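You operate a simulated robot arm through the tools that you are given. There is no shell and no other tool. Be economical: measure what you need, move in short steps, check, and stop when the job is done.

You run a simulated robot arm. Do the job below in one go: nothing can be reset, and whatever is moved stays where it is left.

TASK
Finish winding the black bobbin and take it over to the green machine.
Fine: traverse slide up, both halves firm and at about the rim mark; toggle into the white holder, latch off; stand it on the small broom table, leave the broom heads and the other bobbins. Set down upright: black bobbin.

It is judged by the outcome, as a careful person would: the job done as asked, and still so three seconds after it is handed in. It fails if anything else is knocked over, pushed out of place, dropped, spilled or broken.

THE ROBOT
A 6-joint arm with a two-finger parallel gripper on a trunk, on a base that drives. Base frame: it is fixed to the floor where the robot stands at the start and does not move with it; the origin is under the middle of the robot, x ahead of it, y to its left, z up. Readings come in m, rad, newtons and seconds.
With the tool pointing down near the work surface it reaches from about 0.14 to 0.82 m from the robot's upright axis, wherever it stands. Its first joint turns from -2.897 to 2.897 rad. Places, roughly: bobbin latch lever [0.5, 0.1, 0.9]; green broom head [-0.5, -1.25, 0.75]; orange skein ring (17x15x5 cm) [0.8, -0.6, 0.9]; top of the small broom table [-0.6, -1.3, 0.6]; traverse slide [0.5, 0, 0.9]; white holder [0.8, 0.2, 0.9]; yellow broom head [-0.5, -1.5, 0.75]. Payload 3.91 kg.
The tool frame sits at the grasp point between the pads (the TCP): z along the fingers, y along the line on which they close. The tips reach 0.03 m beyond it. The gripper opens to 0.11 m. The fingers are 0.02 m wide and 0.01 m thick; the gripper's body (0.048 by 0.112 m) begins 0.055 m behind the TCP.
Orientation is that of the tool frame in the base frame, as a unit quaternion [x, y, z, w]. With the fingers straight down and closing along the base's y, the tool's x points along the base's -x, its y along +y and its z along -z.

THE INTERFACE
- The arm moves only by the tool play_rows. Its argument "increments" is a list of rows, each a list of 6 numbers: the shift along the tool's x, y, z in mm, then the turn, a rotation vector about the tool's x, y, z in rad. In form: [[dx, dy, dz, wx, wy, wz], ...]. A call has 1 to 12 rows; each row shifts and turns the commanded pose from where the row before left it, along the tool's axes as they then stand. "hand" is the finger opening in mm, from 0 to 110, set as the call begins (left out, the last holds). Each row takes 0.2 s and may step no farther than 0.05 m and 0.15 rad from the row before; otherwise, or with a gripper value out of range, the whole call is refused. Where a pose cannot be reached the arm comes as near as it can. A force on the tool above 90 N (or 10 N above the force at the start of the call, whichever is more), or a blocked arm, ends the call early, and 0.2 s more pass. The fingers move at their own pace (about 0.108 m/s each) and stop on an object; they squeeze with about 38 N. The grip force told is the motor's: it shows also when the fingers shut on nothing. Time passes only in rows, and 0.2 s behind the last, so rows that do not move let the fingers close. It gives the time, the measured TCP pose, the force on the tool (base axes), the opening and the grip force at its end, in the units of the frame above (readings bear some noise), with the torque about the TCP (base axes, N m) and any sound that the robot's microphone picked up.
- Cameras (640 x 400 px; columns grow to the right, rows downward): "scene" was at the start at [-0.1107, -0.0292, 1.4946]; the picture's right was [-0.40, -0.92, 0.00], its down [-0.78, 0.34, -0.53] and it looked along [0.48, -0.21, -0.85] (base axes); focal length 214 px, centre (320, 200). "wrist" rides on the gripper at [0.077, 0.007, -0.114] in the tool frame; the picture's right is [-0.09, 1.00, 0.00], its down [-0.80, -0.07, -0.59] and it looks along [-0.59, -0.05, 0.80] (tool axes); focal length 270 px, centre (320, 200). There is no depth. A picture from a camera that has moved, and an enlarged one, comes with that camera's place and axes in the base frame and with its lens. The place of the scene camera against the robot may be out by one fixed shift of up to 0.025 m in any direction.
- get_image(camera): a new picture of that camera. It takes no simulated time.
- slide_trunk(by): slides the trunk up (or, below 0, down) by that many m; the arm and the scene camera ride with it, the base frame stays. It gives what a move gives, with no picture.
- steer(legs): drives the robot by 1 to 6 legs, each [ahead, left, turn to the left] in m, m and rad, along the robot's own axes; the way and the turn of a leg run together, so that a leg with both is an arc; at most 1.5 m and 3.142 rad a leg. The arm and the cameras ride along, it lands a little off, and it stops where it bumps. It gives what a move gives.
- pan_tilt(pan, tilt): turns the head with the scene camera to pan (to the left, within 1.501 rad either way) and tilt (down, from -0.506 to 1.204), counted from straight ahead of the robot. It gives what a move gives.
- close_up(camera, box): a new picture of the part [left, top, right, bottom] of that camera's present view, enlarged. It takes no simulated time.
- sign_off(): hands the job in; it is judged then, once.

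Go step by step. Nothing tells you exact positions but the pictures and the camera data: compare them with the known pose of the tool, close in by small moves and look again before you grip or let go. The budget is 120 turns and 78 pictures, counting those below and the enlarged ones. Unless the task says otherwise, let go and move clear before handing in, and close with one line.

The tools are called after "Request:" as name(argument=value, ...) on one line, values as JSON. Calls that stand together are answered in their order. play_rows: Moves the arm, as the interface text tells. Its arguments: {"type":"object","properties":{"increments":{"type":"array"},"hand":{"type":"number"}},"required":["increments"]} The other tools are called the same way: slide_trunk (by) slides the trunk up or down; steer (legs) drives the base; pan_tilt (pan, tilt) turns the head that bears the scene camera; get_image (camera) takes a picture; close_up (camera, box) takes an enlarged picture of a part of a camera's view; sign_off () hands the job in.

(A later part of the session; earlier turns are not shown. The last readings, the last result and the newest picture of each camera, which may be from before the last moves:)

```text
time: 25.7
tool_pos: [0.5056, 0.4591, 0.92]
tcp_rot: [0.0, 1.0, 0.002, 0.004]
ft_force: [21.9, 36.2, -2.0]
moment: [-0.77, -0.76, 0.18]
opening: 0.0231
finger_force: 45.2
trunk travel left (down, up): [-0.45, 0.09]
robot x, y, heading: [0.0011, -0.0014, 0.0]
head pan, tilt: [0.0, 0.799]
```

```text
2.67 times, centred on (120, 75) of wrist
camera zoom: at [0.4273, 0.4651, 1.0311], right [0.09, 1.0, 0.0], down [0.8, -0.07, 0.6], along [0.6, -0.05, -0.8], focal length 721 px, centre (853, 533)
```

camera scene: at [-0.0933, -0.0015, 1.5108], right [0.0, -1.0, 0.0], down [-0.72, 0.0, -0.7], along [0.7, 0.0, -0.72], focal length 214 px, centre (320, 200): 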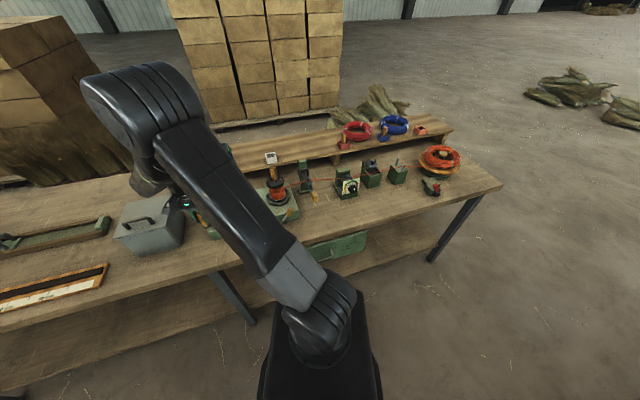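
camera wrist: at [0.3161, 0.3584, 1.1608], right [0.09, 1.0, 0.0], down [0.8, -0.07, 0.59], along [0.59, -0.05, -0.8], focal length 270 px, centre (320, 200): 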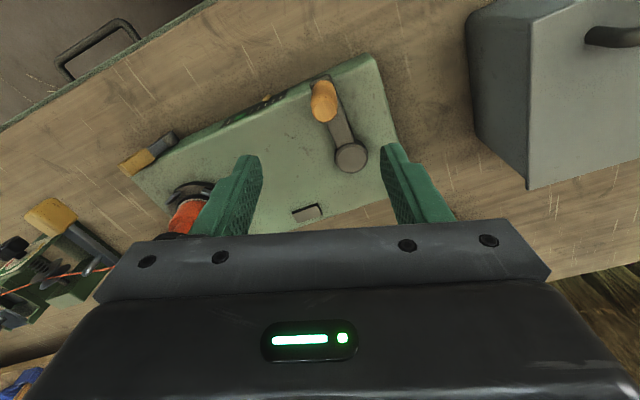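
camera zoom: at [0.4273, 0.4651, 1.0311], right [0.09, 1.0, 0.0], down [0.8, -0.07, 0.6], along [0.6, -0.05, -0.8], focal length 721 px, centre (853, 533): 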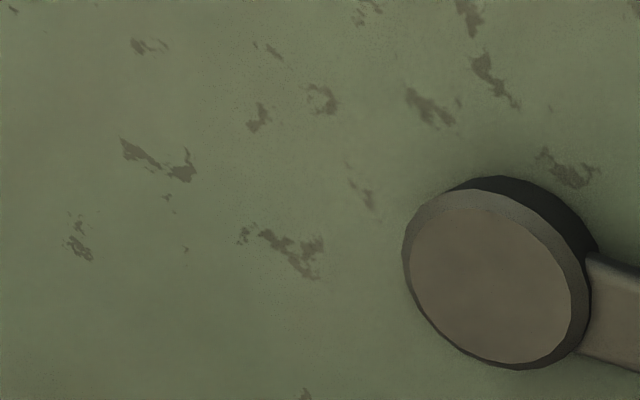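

The seam has almost vanished. I'll release the crank and back off to read the counter properly.

Request:
play_rows(increments=[[0, 0, 0, 0, 0, 0], [0, 0, 0, 0, 0, 0], [0, 0, -50, 0, 0, 0], [0, 0, -50, 0, 0, 0], [0, 0, -40, 0, 0, 0], [28, -40, 0, 0, 0, 0], [28, -40, 0, 0, 0, 0], [28, -40, 0, 0, 0, 0], [28, -40, 0, 0, 0, 0], [28, -40, 0, 0, 0, 0]], hand=70)

Request:
get_image(camera="wrist")

Request:
close_up(camera="wrist", box=[280, 80, 380, 150])

```text
time: 27.9
tool_pos: [0.3657, 0.2535, 1.0601]
tcp_rot: [0.0, 1.0, 0.0, -0.001]
ft_force: [0.3, -0.6, -0.1]
moment: [0.0, 0.01, 0.03]
opening: 0.0701
finger_force: 0.0
trunk travel left (down, up): [-0.45, 0.09]
robot x, y, heading: [-0.0032, -0.0031, -0.001]
head pan, tilt: [0.0, 0.799]
```

```text
36 pictures are left
camera wrist: at [0.2875, 0.2607, 1.1728], right [0.09, 1.0, 0.0], down [0.8, -0.07, 0.59], along [0.59, -0.05, -0.8], focal length 270 px, centre (320, 200)
```

wrist: 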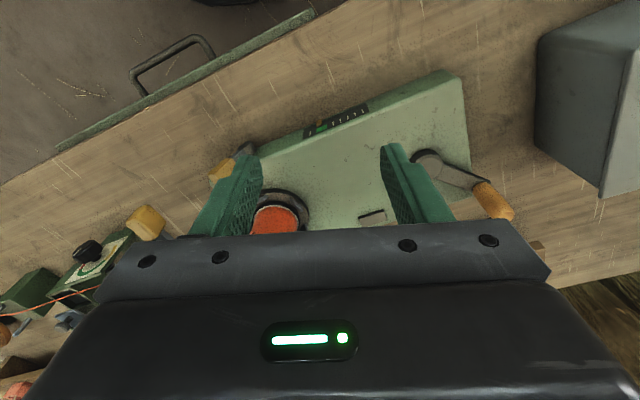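

```text
5.71 times, centred on (330, 115) of wrist
camera zoom: at [0.2875, 0.2607, 1.1728], right [0.09, 1.0, 0.0], down [0.8, -0.07, 0.59], along [0.59, -0.05, -0.8], focal length 1544 px, centre (263, 686)
```

zoom: 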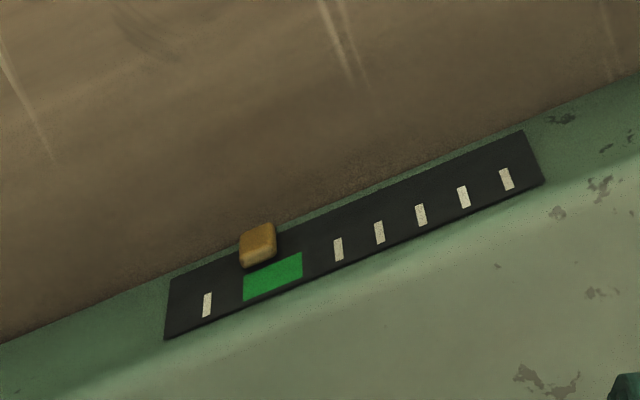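

The counter sits in the green, so winding is done. Next I'll inspect the toggle in the top bracket from close above.

Request:
play_rows(increments=[[0, 0, -40, 0, 0, 0], [0, 0, -30, 0, 0, 0], [-40, -30, 0, 0, 0, 0], [-40, -30, 0, 0, 0, 0], [-44, -28, 0, 0, 0, 0]])

Request:
get_image(camera="wrist")

Request:
close_up(camera="wrist", box=[270, 90, 390, 230])

```text
refused: row 5 steps farther than a row can; nothing moved
```

```text
34 pictures are left
camera wrist: at [0.2875, 0.2607, 1.1728], right [0.09, 1.0, 0.0], down [0.8, -0.07, 0.59], along [0.59, -0.05, -0.8], focal length 270 px, centre (320, 200)
```

wrist: 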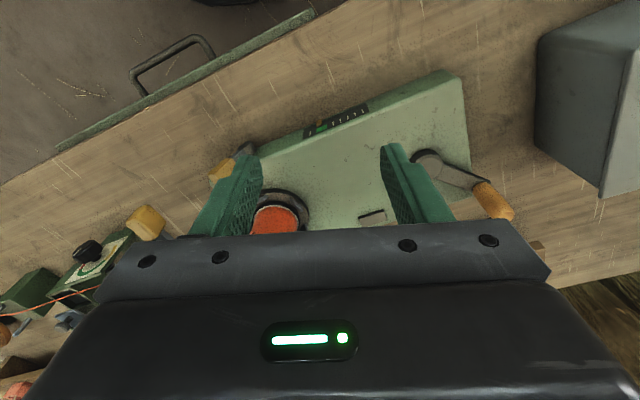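

```text
2.86 times, centred on (330, 160) of wrist
camera zoom: at [0.2875, 0.2607, 1.1728], right [0.09, 1.0, 0.0], down [0.8, -0.07, 0.59], along [0.59, -0.05, -0.8], focal length 772 px, centre (291, 314)
```

zoom: 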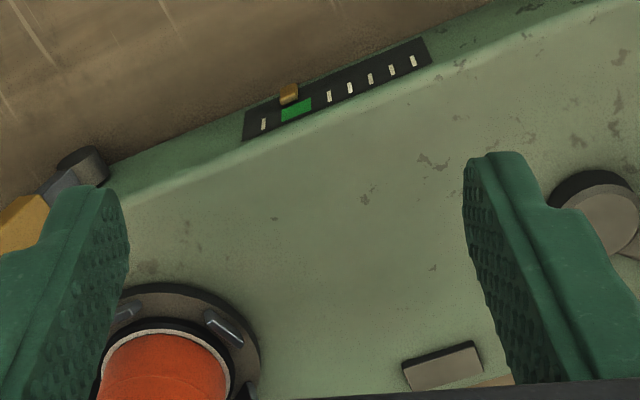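

A step was too long by a hair; I'll redo it.

Request:
play_rows(increments=[[0, 0, -40, 0, 0, 0], [0, 0, -30, 0, 0, 0], [-35, -25, 0, 0, 0, 0], [-35, -25, 0, 0, 0, 0], [-30, -22, 0, 0, 0, 0], [-24, -16, 0, 0, 0, 0]])

```text
time: 29.3
tool_pos: [0.4886, 0.1664, 1.1254]
tcp_rot: [-0.001, 1.0, 0.0, -0.002]
ft_force: [-0.3, -0.2, -0.1]
moment: [-0.01, -0.03, -0.01]
opening: 0.0699
finger_force: 0.0
trunk travel left (down, up): [-0.45, 0.09]
robot x, y, heading: [-0.002, -0.0002, 0.004]
head pan, tilt: [0.0, 0.799]
```

Request:
close_up(camera="wrist", box=[250, 60, 410, 230])

```text
2.35 times, centred on (330, 145) of wrist
camera zoom: at [0.4105, 0.1724, 1.2384], right [0.09, 1.0, 0.0], down [0.8, -0.07, 0.59], along [0.59, -0.05, -0.8], focal length 636 px, centre (296, 329)
```

zoom: 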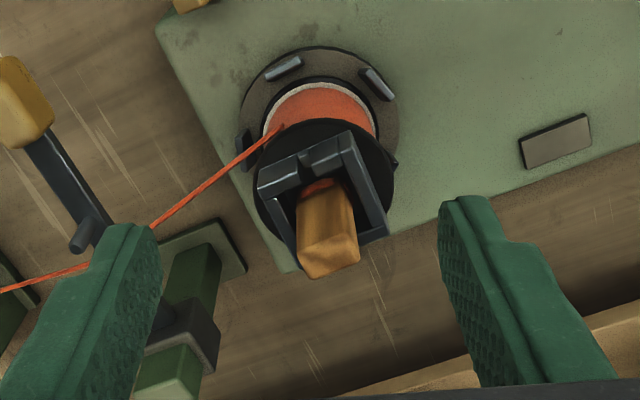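

The toggle stands at ≈(0.543, 0.174), top z≈1.01, yawed ≈0.33 like the machine. Before grasping, I'll test the reach to the white holder and measure it from above.

Request:
play_rows(increments=[[-45, 12, 0, 0, 0, -0.11], [-45, 15, 0, 0, 0, -0.11], [-42, 26, 0, 0, 0, -0.11], [-42, 26, 0, 0, 0, 0], [-42, 26, 0, 0, 0, 0], [-42, 24, 0, 0, 0, 0], [0, 0, 0, 0, 0, 0]])

Request:
get_image(camera="wrist")

```text
time: 30.9
tool_pos: [0.7056, 0.3413, 1.1319]
tcp_rot: [-0.164, 0.986, 0.0, 0.0]
ft_force: [-0.2, 0.7, 0.3]
moment: [-0.01, 0.01, -0.01]
opening: 0.0699
finger_force: 0.2
trunk travel left (down, up): [-0.45, 0.09]
robot x, y, heading: [-0.0001, -0.0009, 0.003]
head pan, tilt: [0.0, 0.799]
```

```text
31 pictures are left
camera wrist: at [0.6302, 0.3222, 1.244], right [-0.24, 0.97, 0.0], down [0.78, 0.19, 0.59], along [0.58, 0.14, -0.8], focal length 270 px, centre (320, 200)
```

wrist: 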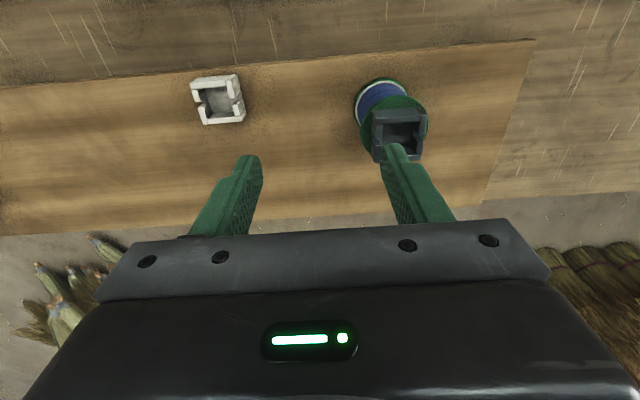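

Request:
close_up(camera="wrist", box=[180, 60, 260, 140])

```text
5.00 times, centred on (220, 100) of wrist
camera zoom: at [0.6302, 0.3222, 1.244], right [-0.24, 0.97, 0.0], down [0.78, 0.19, 0.59], along [0.58, 0.14, -0.8], focal length 1351 px, centre (820, 700)
```

zoom: 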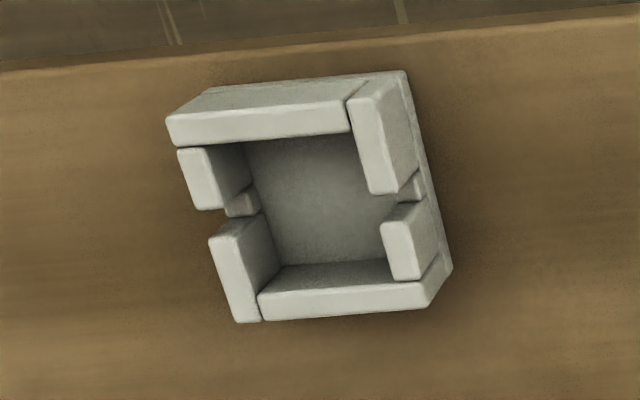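

The holder cavity is centred at ≈(0.760, 0.221), rim z≈0.905, within reach. Now I'll go back over the toggle.

Request:
play_rows(increments=[[34.7, -17.6, 0, 0, 0, 0], [34.7, -17.6, 0, 0, 0, 0], [34.7, -17.6, 0, 0, 0, 0], [34.7, -17.6, 0, 0, 0, 0], [34.7, -17.6, 0, 0, 0, 0], [34.7, -17.6, 0, 0, 0, 0], [0, 0, 50, 0, 0, 0], [0, 0, 30, 0, 0, 0], [0, 0, 0, 0, 0, 0]], hand=60)

Request:
close_up(camera="wrist", box=[220, 100, 420, 240])

```text
time: 32.9
tool_pos: [0.5428, 0.1789, 1.0454]
tcp_rot: [-0.164, 0.986, 0.001, 0.0]
ft_force: [-0.2, 0.1, -0.5]
moment: [0.03, -0.02, -0.06]
opening: 0.0601
finger_force: 0.0
trunk travel left (down, up): [-0.45, 0.09]
robot x, y, heading: [-0.0012, -0.002, 0.0]
head pan, tilt: [0.0, 0.799]
```

```text
2.86 times, centred on (320, 170) of wrist
camera zoom: at [0.4658, 0.1605, 1.1583], right [-0.24, 0.97, 0.0], down [0.78, 0.19, 0.59], along [0.58, 0.14, -0.8], focal length 772 px, centre (320, 286)
```

zoom: 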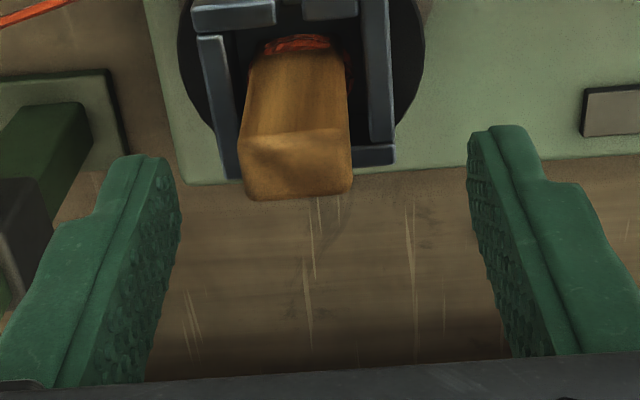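

The toggle is at (0.543, 0.174), yaw ≈0.41. I'll shift a little, turn and descend, then grip.

Request:
play_rows(increments=[[1.5, -4.3, 0, 0, 0, -0.08], [0, 0, 20, 0, 0, 0], [0, 0, 18, 0, 0, 0], [0, 0, 0, 0, 0, 0]])

Request:
play_rows(increments=[[0, 0, 0, 0, 0, 0], [0, 0, 0, 0, 0, 0], [0, 0, 0, 0, 0, 0]], hand=8)

Request:
close_up(camera="wrist", box=[220, 100, 420, 240])

```text
time: 33.9
tool_pos: [0.5452, 0.1723, 1.0089]
tcp_rot: [-0.204, 0.979, 0.0, -0.001]
ft_force: [0.0, 0.6, 0.4]
moment: [0.03, -0.03, -0.02]
opening: 0.0602
finger_force: 0.1
trunk travel left (down, up): [-0.45, 0.09]
robot x, y, heading: [0.0024, -0.0001, 0.002]
head pan, tilt: [0.0, 0.799]
```

```text
time: 34.7
tool_pos: [0.5438, 0.1743, 1.0097]
tcp_rot: [-0.204, 0.979, 0.0, -0.001]
ft_force: [-0.1, 0.2, -0.4]
moment: [0.01, 0.02, 0.02]
opening: 0.0229
finger_force: 37.7
trunk travel left (down, up): [-0.45, 0.09]
robot x, y, heading: [-0.0035, 0.0046, 0.008]
head pan, tilt: [0.0, 0.799]
```

```text
2.86 times, centred on (320, 170) of wrist
camera zoom: at [0.4701, 0.1483, 1.1219], right [-0.32, 0.95, 0.0], down [0.76, 0.25, 0.59], along [0.56, 0.19, -0.8], focal length 772 px, centre (320, 286)
```

zoom: 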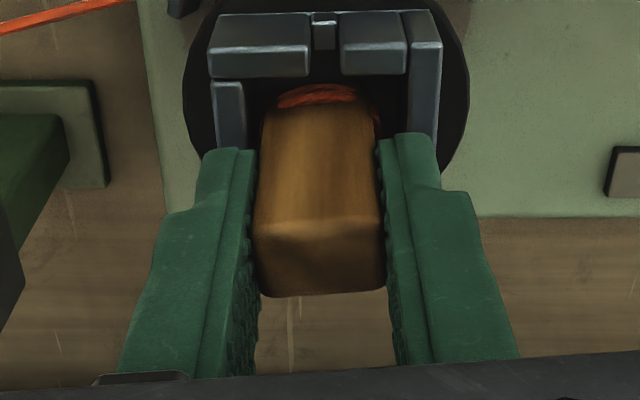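

Gripped cleanly. Now I'll lift straight up in small steps.

Request:
play_rows(increments=[[0, 0, -10, 0, 0, 0], [0, 0, -15, 0, 0, 0], [0, 0, -20, 0, 0, 0], [0, 0, -30, 0, 0, 0], [0, 0, 0, 0, 0, 0]])

Request:
get_image(camera="wrist")

```text
time: 35.9
tool_pos: [0.5442, 0.1713, 1.0852]
tcp_rot: [-0.204, 0.979, 0.0, -0.001]
ft_force: [0.1, 0.7, 0.1]
moment: [0.01, -0.02, 0.0]
opening: 0.0228
finger_force: 38.3
trunk travel left (down, up): [-0.45, 0.09]
robot x, y, heading: [-0.0007, 0.0018, 0.002]
head pan, tilt: [0.0, 0.799]
```

```text
27 pictures are left
camera wrist: at [0.4692, 0.1465, 1.1975], right [-0.32, 0.95, 0.0], down [0.76, 0.25, 0.59], along [0.56, 0.19, -0.8], focal length 270 px, centre (320, 200)
```

wrist: 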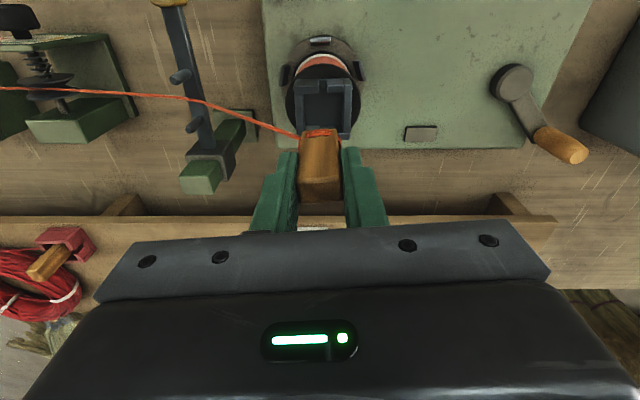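

The thread now runs from the guide to the toggle, and the bobbin is free of it. Now I'll carry the toggle over the white holder.

Request:
play_rows(increments=[[-43.5, -8.5, 0, 0, 0, 0], [-43.5, -8.5, 0, 0, 0, 0], [-43.5, -8.5, 0, 0, 0, 0], [-43.5, -8.5, 0, 0, 0, 0], [-43.5, -8.5, 0, 0, 0, 0], [0, 0, 40, 0, 0, 0], [0, 0, 10, 0, 0, 0], [0, 0, 0, 0, 0, 0]])

Request:
close_up(camera="wrist", box=[220, 60, 420, 240])

```text
time: 37.7
tool_pos: [0.7576, 0.2214, 1.0366]
tcp_rot: [-0.204, 0.979, 0.0, 0.0]
ft_force: [-0.8, -0.3, -0.4]
moment: [0.01, 0.01, 0.02]
opening: 0.0229
finger_force: 38.0
trunk travel left (down, up): [-0.45, 0.09]
robot x, y, heading: [-0.0015, -0.0009, 0.006]
head pan, tilt: [0.0, 0.799]
```

```text
2.22 times, centred on (320, 150) of wrist
camera zoom: at [0.6844, 0.1958, 1.1504], right [-0.32, 0.95, 0.0], down [0.76, 0.25, 0.59], along [0.56, 0.19, -0.8], focal length 601 px, centre (320, 311)
```

zoom: 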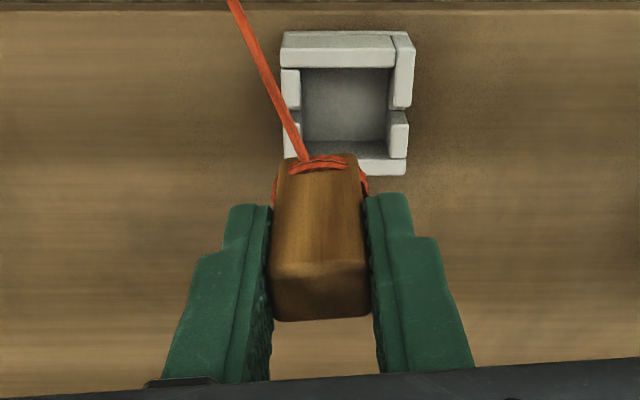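

The yaw matches, and the holder centre is ≈8 mm to tool +y and 3 mm nearer. I'll correct that and descend to just above the rim.

Request:
play_rows(increments=[[3, 8.5, 0, 0, 0, 0], [0, 0, 25, 0, 0, 0], [0, 0, 15, 0, 0, 0], [0, 0, 0, 0, 0, 0]])

Request:
close_up(camera="wrist", box=[220, 60, 420, 240])

```text
time: 38.7
tool_pos: [0.7536, 0.2269, 0.996]
tcp_rot: [-0.203, 0.979, 0.0, 0.001]
ft_force: [0.0, 0.9, -0.3]
moment: [-0.01, 0.01, 0.0]
opening: 0.0228
finger_force: 38.0
trunk travel left (down, up): [-0.45, 0.09]
robot x, y, heading: [0.001, -0.0009, -0.001]
head pan, tilt: [0.0, 0.799]
```

```text
2.22 times, centred on (320, 150) of wrist
camera zoom: at [0.6794, 0.202, 1.1093], right [-0.32, 0.95, 0.0], down [0.76, 0.25, 0.59], along [0.56, 0.19, -0.8], focal length 601 px, centre (320, 311)
```

zoom: 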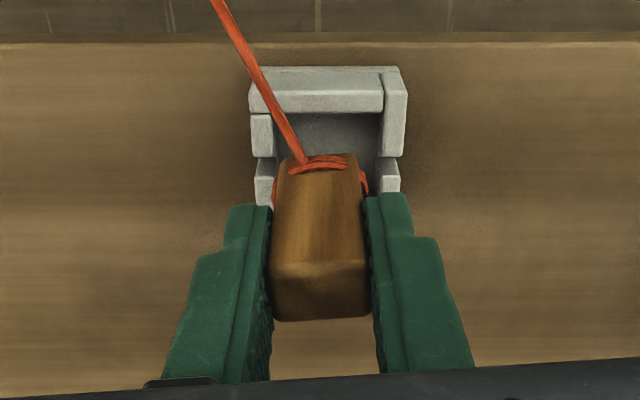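

Well aligned, within 2–3 mm. I'll apply a small correction and descend gently, watching the force.

Request:
play_rows(increments=[[-1, 2, 0, 0, 0, 0], [0, 0, 12, 0, 0, 0], [0, 0, 12, 0, 0, 0], [0, 0, 0, 0, 0, 0]])

Request:
play_rows(increments=[[0, 0, 6, 0, 0, 0], [0, 0, 4, 0, 0, 0], [0, 0, 0, 0, 0, 0]])

Request:
close_up(camera="wrist", box=[220, 60, 420, 240])

```text
time: 39.7
tool_pos: [0.7544, 0.2293, 0.9717]
tcp_rot: [-0.205, 0.979, 0.0, 0.001]
ft_force: [0.4, -0.6, -0.7]
moment: [0.0, -0.01, -0.02]
opening: 0.0228
finger_force: 37.6
trunk travel left (down, up): [-0.45, 0.09]
robot x, y, heading: [0.0039, 0.0041, 0.002]
head pan, tilt: [0.0, 0.799]
```

```text
time: 40.5
tool_pos: [0.7549, 0.23, 0.9662]
tcp_rot: [-0.205, 0.979, 0.001, 0.004]
ft_force: [1.9, 3.6, 29.6]
moment: [0.15, -0.1, 0.0]
opening: 0.0231
finger_force: 38.0
trunk travel left (down, up): [-0.45, 0.09]
robot x, y, heading: [-0.0028, -0.0005, 0.001]
head pan, tilt: [0.0, 0.799]
```

```text
2.22 times, centred on (320, 150) of wrist
camera zoom: at [0.6785, 0.2046, 1.0786], right [-0.32, 0.95, 0.0], down [0.76, 0.25, 0.6], along [0.57, 0.19, -0.8], focal length 601 px, centre (320, 311)
```

zoom: 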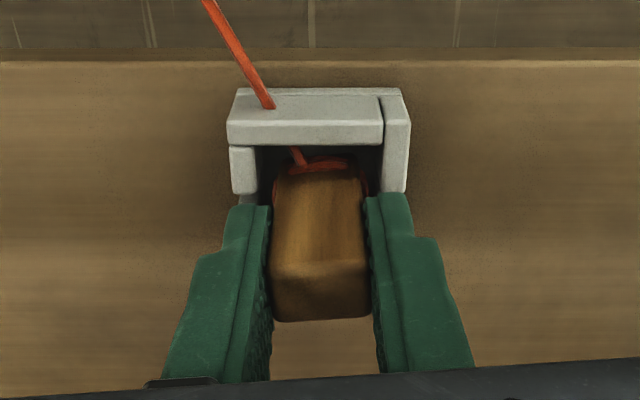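

Firm contact with the toggle inside the cavity. I'll ease off, release and lift to check.

Request:
play_rows(increments=[[0, 0, -3.5, 0, 0, 0], [0, 0, 0, 0, 0, 0]])

Request:
play_rows(increments=[[0, 0, 0, 0, 0, 0], [0, 0, 0, 0, 0, 0], [0, 0, -30, 0, 0, 0], [0, 0, -40, 0, 0, 0], [30, 0, -30, 0, 0, 0]], hand=50)

Request:
close_up(camera="wrist", box=[220, 60, 420, 240])

```text
time: 41.1
tool_pos: [0.7532, 0.2292, 0.9659]
tcp_rot: [-0.205, 0.979, 0.0, 0.0]
ft_force: [5.0, 6.8, 24.9]
moment: [0.35, -0.27, 0.02]
opening: 0.0229
finger_force: 38.3
trunk travel left (down, up): [-0.45, 0.09]
robot x, y, heading: [0.001, -0.0008, -0.001]
head pan, tilt: [0.0, 0.799]
```

```text
time: 42.3
tool_pos: [0.7263, 0.2135, 1.0649]
tcp_rot: [-0.203, 0.979, 0.0, 0.001]
ft_force: [0.8, 0.3, 0.0]
moment: [0.02, 0.01, 0.0]
opening: 0.0502
finger_force: 0.0
trunk travel left (down, up): [-0.45, 0.09]
robot x, y, heading: [0.0043, -0.0036, -0.003]
head pan, tilt: [0.0, 0.799]
```

```text
2.22 times, centred on (320, 150) of wrist
camera zoom: at [0.6524, 0.188, 1.1773], right [-0.32, 0.95, 0.0], down [0.76, 0.25, 0.59], along [0.56, 0.19, -0.8], focal length 601 px, centre (320, 311)
```

zoom: 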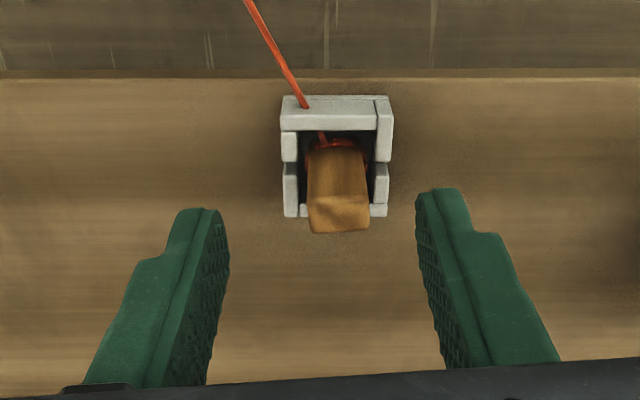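

The toggle is standing in the white holder. Next is the latch lever: move back and look at it.

Request:
play_rows(increments=[[0, 0, -35, 0, 0, 0], [44.7, 2.6, 0, 0, 0, 0], [44.7, 2.6, 0, 0, 0, 0], [44.7, 2.6, 0, 0, 0, 0], [44.7, 2.6, 0, 0, 0, 0], [44.7, 2.6, 0, 0, 0, 0], [44.7, 2.6, 0, 0, 0, 0], [44.7, 2.6, 0, 0, 0, 0], [44.7, 2.6, 0, 0, 0, 0]])

Request:
get_image(camera="wrist")

```text
time: 44.3
tool_pos: [0.3885, 0.0936, 1.0996]
tcp_rot: [-0.204, 0.979, 0.0, 0.001]
ft_force: [-0.3, -0.1, -0.2]
moment: [0.02, 0.0, -0.01]
opening: 0.0502
finger_force: 0.0
trunk travel left (down, up): [-0.45, 0.09]
robot x, y, heading: [-0.0004, -0.0036, -0.0]
head pan, tilt: [0.0, 0.799]
```

```text
22 pictures are left
camera wrist: at [0.3148, 0.0695, 1.2125], right [-0.32, 0.95, 0.0], down [0.76, 0.25, 0.6], along [0.56, 0.19, -0.8], focal length 270 px, centre (320, 200)
```

wrist: 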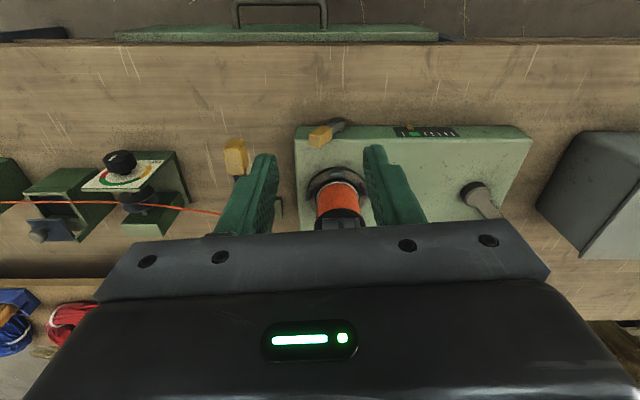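

Request:
close_up(camera="wrist", box=[285, 105, 365, 165])

```text
6.67 times, centred on (325, 135) of wrist
camera zoom: at [0.3148, 0.0695, 1.2125], right [-0.32, 0.95, 0.0], down [0.76, 0.25, 0.6], along [0.56, 0.19, -0.8], focal length 1802 px, centre (287, 633)
```

zoom: 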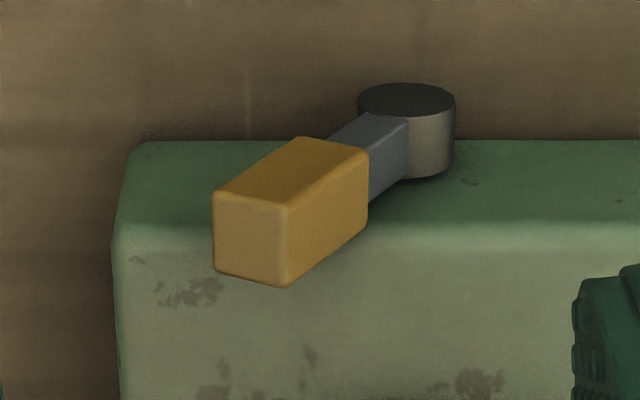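

The lever pivots on the front face and its grip leans right at ≈(0.449, 0.116, 0.88). I'll bring closed fingers to its right side and push it left across.

Request:
play_rows(increments=[[-32, -22, 0, 0, 0, 0], [-32, -22, 0, 0, 0, 0], [0, 0, 50, 0, 0, 0], [0, 0, 50, 0, 0, 0], [0, 0, 50, 0, 0, 0], [0, 0, 38, 0, 0, 0], [0, 0, 0, 0, 0, 0]], hand=0)

Request:
get_image(camera="wrist")

```text
time: 45.9
tool_pos: [0.4689, 0.0815, 0.9126]
tcp_rot: [-0.203, 0.979, 0.0, 0.0]
ft_force: [0.1, 0.2, -1.0]
moment: [-0.01, 0.02, -0.01]
opening: 0.0
finger_force: 37.6
trunk travel left (down, up): [-0.45, 0.09]
robot x, y, heading: [-0.0005, -0.0005, 0.0]
head pan, tilt: [0.0, 0.799]
```

```text
20 pictures are left
camera wrist: at [0.393, 0.0564, 1.0249], right [-0.32, 0.95, 0.0], down [0.76, 0.25, 0.59], along [0.56, 0.19, -0.8], focal length 270 px, centre (320, 200)
```

wrist: 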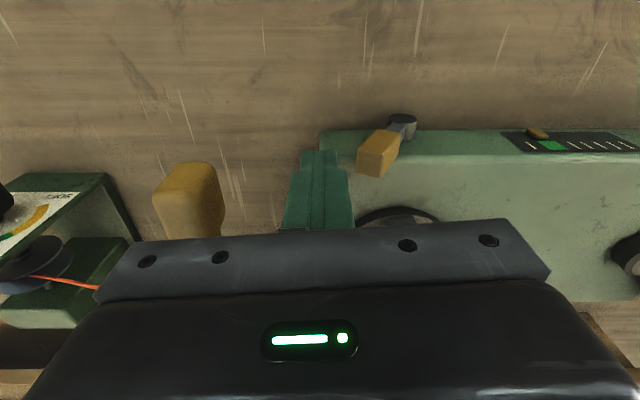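

The fingers are just right of the grip. I'll shift 7 mm toward myself and push left gently.

Request:
play_rows(increments=[[7, 0, 3, 0, 0, 0], [0, 8, 0, 0, 0, 0], [0, 8, 0, 0, 0, 0], [0, 0, 0, 0, 0, 0]])

Request:
close_up(camera="wrist", box=[260, 90, 460, 230])

```text
time: 46.9
tool_pos: [0.4533, 0.0924, 0.9069]
tcp_rot: [-0.204, 0.979, 0.0, 0.0]
ft_force: [-0.2, 0.4, -0.4]
moment: [-0.03, 0.0, -0.01]
opening: 0.0
finger_force: 37.1
trunk travel left (down, up): [-0.45, 0.09]
robot x, y, heading: [0.0011, -0.0016, -0.004]
head pan, tilt: [0.0, 0.799]
```

```text
2.86 times, centred on (360, 160) of wrist
camera zoom: at [0.3797, 0.0668, 1.0214], right [-0.32, 0.95, 0.0], down [0.76, 0.25, 0.59], along [0.56, 0.19, -0.8], focal length 772 px, centre (206, 314)
```

zoom: 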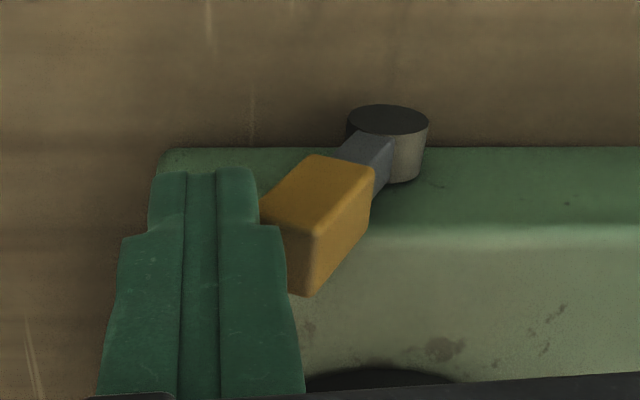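

Request:
play_rows(increments=[[0, 8, 0, 0, 0, 0], [0, 8, 0, 0, 0, 0], [0, 8, 0, 0, 0, 0], [0, 0, 0, 0, 0, 0]])

Request:
close_up(camera="wrist", box=[260, 90, 460, 230])

```text
time: 47.8
tool_pos: [0.4481, 0.1081, 0.9162]
tcp_rot: [-0.203, 0.979, 0.001, 0.01]
ft_force: [-5.7, -19.5, 42.0]
moment: [-0.08, 0.05, -0.01]
opening: 0.0003
finger_force: 37.7
trunk travel left (down, up): [-0.45, 0.09]
robot x, y, heading: [0.002, 0.0005, -0.003]
head pan, tilt: [0.0, 0.799]
stopped in row 4: the force on the tool passed its limit (the readings are from after the stop); the commanded pose is now the measured one
```

```text
2.86 times, centred on (360, 160) of wrist
camera zoom: at [0.3713, 0.0818, 1.027], right [-0.32, 0.95, 0.0], down [0.75, 0.25, 0.61], along [0.58, 0.19, -0.79], focal length 772 px, centre (206, 314)
```

zoom: 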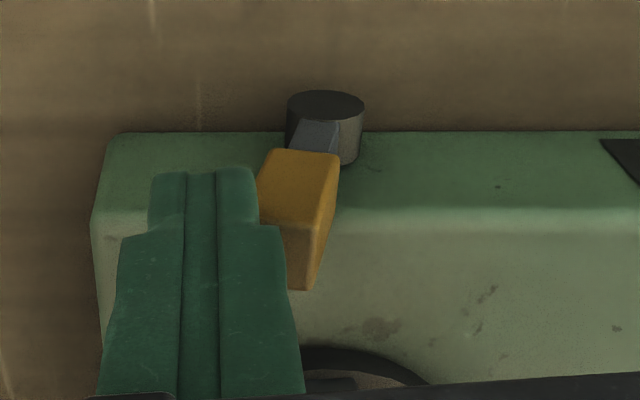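

The lever is swinging, but the fingertips seem to be rubbing underneath. I'll raise slightly and keep pushing.

Request:
play_rows(increments=[[0, -2, -3, 0, 0, 0], [0, 0, 0, 0, 0, 0]])

Request:
play_rows(increments=[[0, 6, 0, 0, 0, 0], [0, 6, 0, 0, 0, 0], [0, 6, 0, 0, 0, 0], [0, 6, 0, 0, 0, 0], [0, 0, 0, 0, 0, 0]])

Request:
close_up(camera="wrist", box=[260, 90, 460, 230])

```text
time: 48.4
tool_pos: [0.4487, 0.1059, 0.9165]
tcp_rot: [-0.203, 0.979, 0.0, 0.007]
ft_force: [-10.8, -13.7, 19.4]
moment: [-0.14, 0.25, 0.07]
opening: 0.0
finger_force: 37.4
trunk travel left (down, up): [-0.45, 0.09]
robot x, y, heading: [-0.0018, -0.0049, -0.006]
head pan, tilt: [0.0, 0.799]
```

```text
time: 49.6
tool_pos: [0.4407, 0.1312, 0.9203]
tcp_rot: [-0.204, 0.979, 0.001, 0.014]
ft_force: [0.6, -1.2, 74.6]
moment: [0.56, -0.24, -0.01]
opening: 0.0001
finger_force: 37.5
trunk travel left (down, up): [-0.45, 0.09]
robot x, y, heading: [0.0003, -0.001, -0.002]
head pan, tilt: [0.0, 0.799]
```

```text
2.86 times, centred on (360, 160) of wrist
camera zoom: at [0.3639, 0.1057, 1.031], right [-0.32, 0.95, 0.0], down [0.75, 0.25, 0.62], along [0.58, 0.2, -0.79], focal length 772 px, centre (206, 314)
```

zoom: 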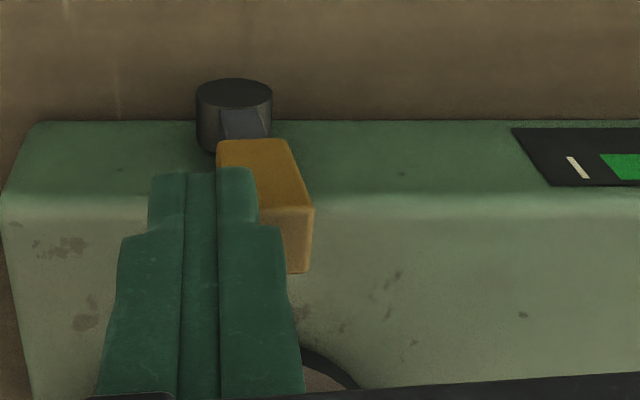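

The lever is past vertical and leaning left. I'll relieve the vertical load and keep pushing left.

Request:
play_rows(increments=[[0, -1, -4, 0, 0, 0], [0, 0, -3, 0, 0, 0], [0, 0, 0, 0, 0, 0]])

Request:
play_rows(increments=[[0, 6, 0, 0, 0, 0], [0, 6, 0, 0, 0, 0], [0, 5, 0, 0, 0, 0], [0, 0, 0, 0, 0, 0]])

Request:
close_up(camera="wrist", box=[260, 90, 460, 230])

```text
time: 50.4
tool_pos: [0.4402, 0.1297, 0.9208]
tcp_rot: [-0.203, 0.979, 0.001, 0.007]
ft_force: [11.1, 3.7, 12.1]
moment: [0.19, -0.4, -0.08]
opening: 0.0002
finger_force: 38.1
trunk travel left (down, up): [-0.45, 0.09]
robot x, y, heading: [0.0002, 0.0013, -0.003]
head pan, tilt: [0.0, 0.799]
```

```text
time: 51.4
tool_pos: [0.4338, 0.1452, 0.9237]
tcp_rot: [-0.204, 0.979, 0.0, 0.006]
ft_force: [0.4, 0.0, -0.4]
moment: [-0.01, 0.02, -0.02]
opening: 0.0
finger_force: 37.7
trunk travel left (down, up): [-0.45, 0.09]
robot x, y, heading: [0.0059, 0.0035, 0.004]
head pan, tilt: [0.0, 0.799]
```

```text
2.86 times, centred on (360, 160) of wrist
camera zoom: at [0.3581, 0.1212, 1.0339], right [-0.32, 0.95, 0.0], down [0.75, 0.25, 0.61], along [0.58, 0.19, -0.8], focal length 772 px, centre (206, 314)
```

zoom: 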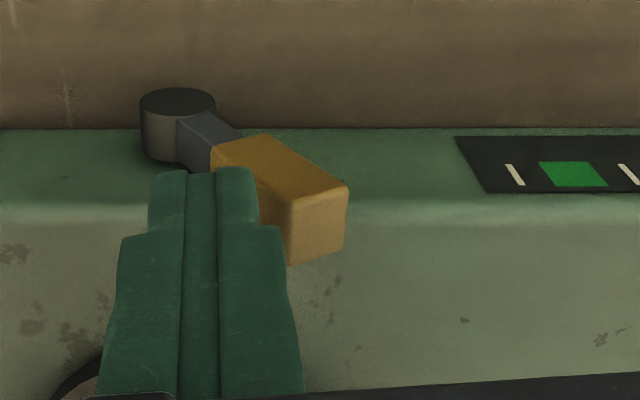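

The lever has snapped over to the left. I'll rise and move over the bobbin with open fingers to check.

Request:
play_rows(increments=[[0, 0, -50, 0, 0, 0], [0, 0, -50, 0, 0, 0], [0, 0, -30, 0, 0, 0], [-37, -5.7, 0, 0, 0, 0], [-37, -5.7, 0, 0, 0, 0], [-37, -5.7, 0, 0, 0, 0], [0, 0, 0, 0, 0, 0]], hand=80)

Request:
get_image(camera="wrist")

```text
time: 53.0
tool_pos: [0.5423, 0.1723, 1.0513]
tcp_rot: [-0.203, 0.979, 0.001, 0.008]
ft_force: [-0.5, 0.0, 0.0]
moment: [-0.01, 0.0, 0.03]
opening: 0.0799
finger_force: 0.1
trunk travel left (down, up): [-0.45, 0.09]
robot x, y, heading: [0.0011, -0.0006, -0.004]
head pan, tilt: [0.0, 0.799]
```

```text
15 pictures are left
camera wrist: at [0.4665, 0.1473, 1.1635], right [-0.32, 0.95, 0.0], down [0.75, 0.25, 0.61], along [0.58, 0.19, -0.8], focal length 270 px, centre (320, 200)
```

wrist: 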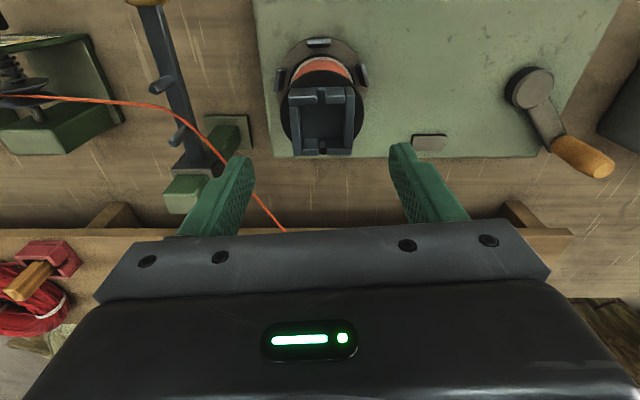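

The bracket is centred at ≈(0.537, 0.172). I'll descend so the pads straddle it, then close.

Request:
play_rows(increments=[[4.5, 1, 30, 0, 0, 0], [0, 0, 25, 0, 0, 0], [0, 0, 14, 0, 0, 0], [0, 0, 0, 0, 0, 0]])

Request:
play_rows(increments=[[0, 0, 0, 0, 0, 0], [0, 0, 0, 0, 0, 0], [0, 0, 0, 0, 0, 0]], hand=20)

Request:
close_up(camera="wrist", box=[220, 90, 420, 230])

```text
time: 54.0
tool_pos: [0.5372, 0.1727, 0.9838]
tcp_rot: [-0.203, 0.979, 0.0, 0.008]
ft_force: [0.1, 0.1, -0.7]
moment: [0.0, -0.01, 0.0]
opening: 0.0802
finger_force: 0.0
trunk travel left (down, up): [-0.45, 0.09]
robot x, y, heading: [0.0011, -0.0012, -0.002]
head pan, tilt: [0.0, 0.799]
```

```text
time: 54.8
tool_pos: [0.5382, 0.1725, 0.9839]
tcp_rot: [-0.204, 0.979, 0.001, 0.008]
ft_force: [0.1, -0.4, 0.3]
moment: [-0.06, 0.01, -0.04]
opening: 0.0472
finger_force: 38.2
trunk travel left (down, up): [-0.45, 0.09]
robot x, y, heading: [-0.0029, -0.0009, 0.001]
head pan, tilt: [0.0, 0.799]
```

```text
2.86 times, centred on (320, 160) of wrist
camera zoom: at [0.4621, 0.148, 1.095], right [-0.32, 0.95, 0.0], down [0.75, 0.25, 0.61], along [0.58, 0.19, -0.79], focal length 772 px, centre (320, 314)
```

zoom: 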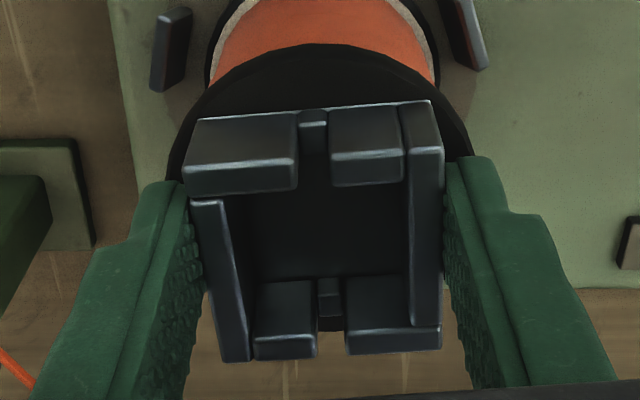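

It's gripped squarely on the bracket (47 mm). Now I'll lift gently, watching the force.

Request:
play_rows(increments=[[0, 0, -6, 0, 0, 0], [0, 0, -6, 0, 0, 0], [0, 0, 0, 0, 0, 0]])

```text
time: 55.6
tool_pos: [0.5376, 0.1721, 0.9968]
tcp_rot: [-0.204, 0.979, 0.001, 0.007]
ft_force: [0.0, -0.4, -1.0]
moment: [0.0, 0.01, -0.01]
opening: 0.0472
finger_force: 37.6
trunk travel left (down, up): [-0.45, 0.09]
robot x, y, heading: [0.0033, 0.0021, -0.003]
head pan, tilt: [0.0, 0.799]
```

Request:
play_rows(increments=[[0, 0, -20, 0, 0, 0], [0, 0, -30, 0, 0, 0], [0, 0, -40, 0, 0, 0], [0, 0, -40, 0, 0, 0], [0, 0, 0, 0, 0, 0]])

Request:
get_image(camera="wrist")

```text
time: 56.8
tool_pos: [0.5366, 0.1702, 1.1264]
tcp_rot: [-0.203, 0.979, 0.001, 0.007]
ft_force: [1.1, -0.6, -0.9]
moment: [0.01, -0.01, -0.03]
opening: 0.0471
finger_force: 38.6
trunk travel left (down, up): [-0.45, 0.09]
robot x, y, heading: [-0.0005, -0.0024, -0.005]
head pan, tilt: [0.0, 0.799]
```

```text
13 pictures are left
camera wrist: at [0.4603, 0.1454, 1.2369], right [-0.32, 0.95, 0.0], down [0.75, 0.25, 0.61], along [0.58, 0.19, -0.8], focal length 270 px, centre (320, 200)
```

wrist: 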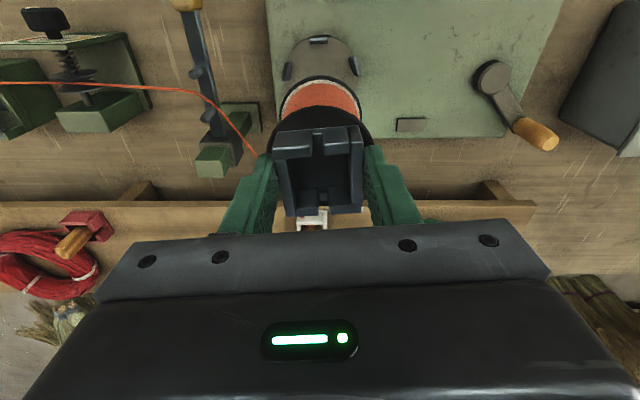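

The bobbin is free and held upright. I'll retract the arm, back off a little and turn right toward the broom table.

Request:
play_rows(increments=[[0, 0, -40, 0, 0, 0], [42.4, -18.6, 0, 0, 0, 0], [42.4, -18.6, 0, 0, 0, 0], [42.4, -18.6, 0, 0, 0, 0], [42.4, -18.6, 0, 0, 0, 0], [42.4, -18.6, 0, 0, 0, 0], [0, 0, 0, 0, 0, 0]])

Request:
steer(legs=[[-0.12, 0, 0], [0, 0, -1.9]])

Request:
pan_tilt(pan=-0.5, tilt=0.75)

Request:
get_image(camera="scene")

```text
time: 58.4
tool_pos: [0.3794, 0.0022, 1.1627]
tcp_rot: [-0.203, 0.979, 0.0, 0.007]
ft_force: [0.0, 0.7, -1.8]
moment: [-0.02, 0.02, 0.01]
opening: 0.047
finger_force: 38.3
trunk travel left (down, up): [-0.45, 0.09]
robot x, y, heading: [0.0029, 0.0009, -0.001]
head pan, tilt: [0.0, 0.799]
```

```text
time: 64.3
tool_pos: [-0.2536, -0.3558, 1.1635]
tcp_rot: [0.694, 0.72, -0.005, 0.005]
ft_force: [0.4, -0.1, -2.3]
moment: [0.01, -0.01, -0.01]
opening: 0.0472
finger_force: 38.1
trunk travel left (down, up): [-0.45, 0.09]
robot x, y, heading: [-0.1194, 0.0023, -1.945]
head pan, tilt: [0.0, 0.799]
```

```text
time: 65.2
tool_pos: [-0.2543, -0.3548, 1.1633]
tcp_rot: [0.695, 0.719, -0.006, 0.005]
ft_force: [0.5, -0.3, -0.3]
moment: [0.05, -0.03, 0.0]
opening: 0.0471
finger_force: 38.0
trunk travel left (down, up): [-0.45, 0.09]
robot x, y, heading: [-0.119, -0.0029, -1.948]
head pan, tilt: [-0.499, 0.75]
```

```text
12 pictures are left
camera scene: at [-0.1233, 0.1027, 1.5147], right [-0.64, 0.77, 0.0], down [0.52, 0.44, -0.73], along [-0.56, -0.47, -0.68], focal length 214 px, centre (320, 200)
```

scene: 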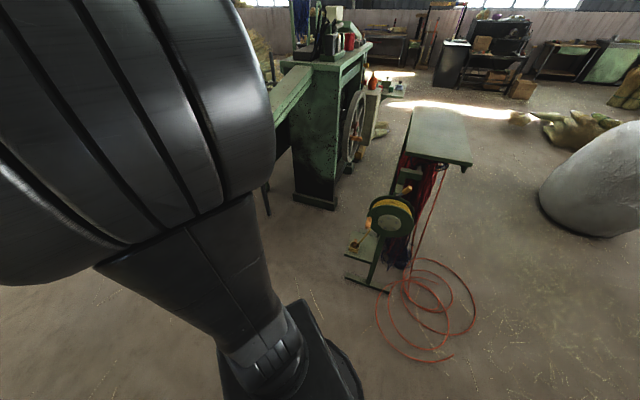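

The machine is to the right of my heading and the table is hidden by my arm. I'll pan left.

Request:
pan_tilt(pan=0.75, tilt=0.75)

Request:
get_image(camera="scene")

```text
time: 66.6
tool_pos: [-0.2549, -0.3556, 1.1628]
tcp_rot: [0.695, 0.719, -0.007, 0.005]
ft_force: [1.3, 0.0, -0.8]
moment: [0.01, -0.02, -0.01]
opening: 0.0472
finger_force: 38.2
trunk travel left (down, up): [-0.45, 0.09]
robot x, y, heading: [-0.1203, 0.0021, -1.949]
head pan, tilt: [0.75, 0.75]
```

```text
11 pictures are left
camera scene: at [-0.0295, 0.0786, 1.5148], right [-0.93, -0.36, 0.0], down [-0.25, 0.64, -0.73], along [0.27, -0.68, -0.68], focal length 214 px, centre (320, 200)
```

scene: 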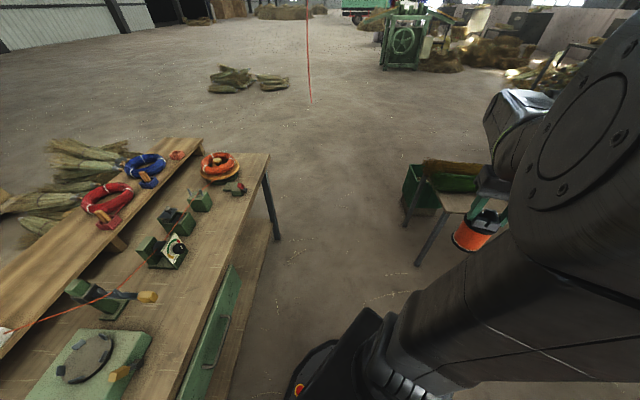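

The table lies straight ahead, its near edge about 1.05 m off. I'll drive 0.5 m forward and look with the wrist camera.

Request:
steer(legs=[[0.5, 0, 0]])

Request:
get_image(camera="wrist")

```text
time: 69.5
tool_pos: [-0.4457, -0.8107, 1.162]
tcp_rot: [0.7, 0.714, -0.006, 0.005]
ft_force: [-0.5, 0.8, -0.6]
moment: [0.03, 0.0, 0.03]
opening: 0.0469
finger_force: 38.0
trunk travel left (down, up): [-0.45, 0.09]
robot x, y, heading: [-0.304, -0.4529, -1.965]
head pan, tilt: [0.75, 0.75]
```

```text
10 pictures are left
camera wrist: at [-0.4411, -0.7324, 1.274], right [1.0, -0.07, 0.0], down [-0.05, -0.79, 0.61], along [-0.04, -0.6, -0.8], focal length 270 px, centre (320, 200)
```

wrist: 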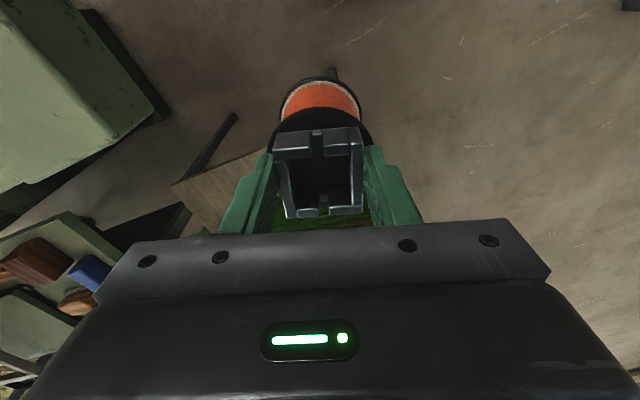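

The table's near edge runs from ≈(-0.91,-1.15) to (-0.40,-0.98), with the green broom around (-0.48,-1.25). A free strip lies near the front right, so I'll shift right slightly and aim for ≈(-0.69,-1.17).

Request:
steer(legs=[[0.06, -0.1, 0]])

Request:
pan_tilt(pan=0.45, tilt=1.0)

Request:
get_image(camera="scene")

```text
time: 70.8
tool_pos: [-0.5611, -0.8271, 1.1624]
tcp_rot: [0.701, 0.713, -0.006, 0.005]
ft_force: [-0.8, 0.4, -0.6]
moment: [0.01, -0.01, -0.01]
opening: 0.0472
finger_force: 37.4
trunk travel left (down, up): [-0.45, 0.09]
robot x, y, heading: [-0.4238, -0.4704, -1.969]
head pan, tilt: [0.75, 0.75]
```

```text
time: 71.6
tool_pos: [-0.561, -0.827, 1.164]
tcp_rot: [0.7, 0.714, -0.005, 0.005]
ft_force: [-0.1, 0.0, -1.2]
moment: [0.02, 0.0, 0.01]
opening: 0.047
finger_force: 38.0
trunk travel left (down, up): [-0.45, 0.09]
robot x, y, heading: [-0.4155, -0.4741, -1.965]
head pan, tilt: [0.45, 1.0]
```

```text
9 pictures are left
camera scene: at [-0.354, -0.3888, 1.4957], right [-1.0, -0.06, 0.0], down [-0.05, 0.84, -0.54], along [0.03, -0.54, -0.84], focal length 214 px, centre (320, 200)
```

scene: 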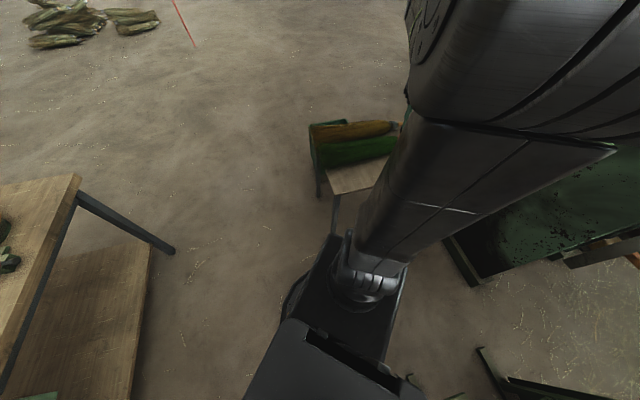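

The broom's near side is ≈0.17–0.18 m back from the table edge, leaving a free front strip. I'll reach out over (-0.675,-1.155), turn the grip parallel to the edge and look.

Request:
play_rows(increments=[[-40.7, -15, 0, 0, 0, 0], [-40.7, -15, 0, 0, 0, 0], [-40.7, -15, 0, 0, 0, 0], [-40.7, -15, 0, 0, 0, 0], [-40.7, -15, 0, 0, 0, 0], [-40.7, -15, 0, 0, 0, 0], [-40.7, -15, 0, 0, 0, 0], [-40.7, -15, 0, 0, 0, 0], [0, 0, 40, 0, 0, -0.147], [0, 0, 45, 0, 0, -0.147], [0, 0, 45, 0, 0, 0], [0, 0, 45, 0, 0, 0]])

Request:
get_image(camera="wrist")

```text
time: 74.2
tool_pos: [-0.6731, -1.1557, 0.9883]
tcp_rot: [0.589, 0.808, -0.007, 0.003]
ft_force: [0.3, 0.5, -0.7]
moment: [0.03, -0.02, 0.0]
opening: 0.047
finger_force: 38.5
trunk travel left (down, up): [-0.45, 0.09]
robot x, y, heading: [-0.4195, -0.4764, -1.968]
head pan, tilt: [0.45, 1.0]
```

```text
8 pictures are left
camera wrist: at [-0.6909, -1.0798, 1.1001], right [0.97, 0.22, -0.01], down [0.18, -0.77, 0.61], along [0.13, -0.59, -0.8], focal length 270 px, centre (320, 200)
```

wrist: 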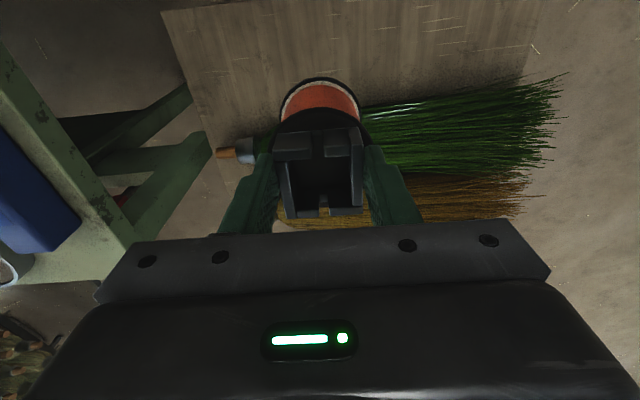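

The strip is clear: the bobbin would have ~5 cm to the green broom. Next I'll descend most of the way.

Request:
play_rows(increments=[[0, 0, 45, 0, 0, 0], [0, 0, 45, 0, 0, 0], [0, 0, 45, 0, 0, 0], [0, 0, 45, 0, 0, 0], [0, 0, 40, 0, 0, 0], [0, 0, 0, 0, 0, 0]])

Request:
get_image(camera="wrist")

```text
time: 75.6
tool_pos: [-0.6718, -1.161, 0.7748]
tcp_rot: [0.588, 0.809, -0.007, 0.004]
ft_force: [-0.1, 0.0, -0.9]
moment: [0.03, 0.01, 0.0]
opening: 0.0471
finger_force: 37.9
trunk travel left (down, up): [-0.45, 0.09]
robot x, y, heading: [-0.4216, -0.4774, -1.966]
head pan, tilt: [0.45, 1.0]
```

```text
7 pictures are left
camera wrist: at [-0.6892, -1.083, 0.8841], right [0.97, 0.22, -0.01], down [0.18, -0.77, 0.61], along [0.13, -0.59, -0.8], focal length 270 px, centre (320, 200)
```

wrist: 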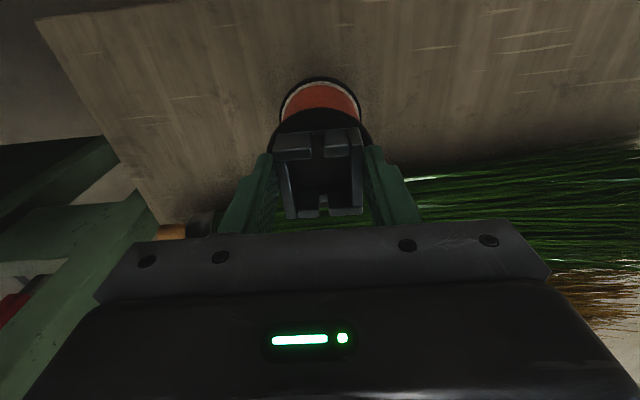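

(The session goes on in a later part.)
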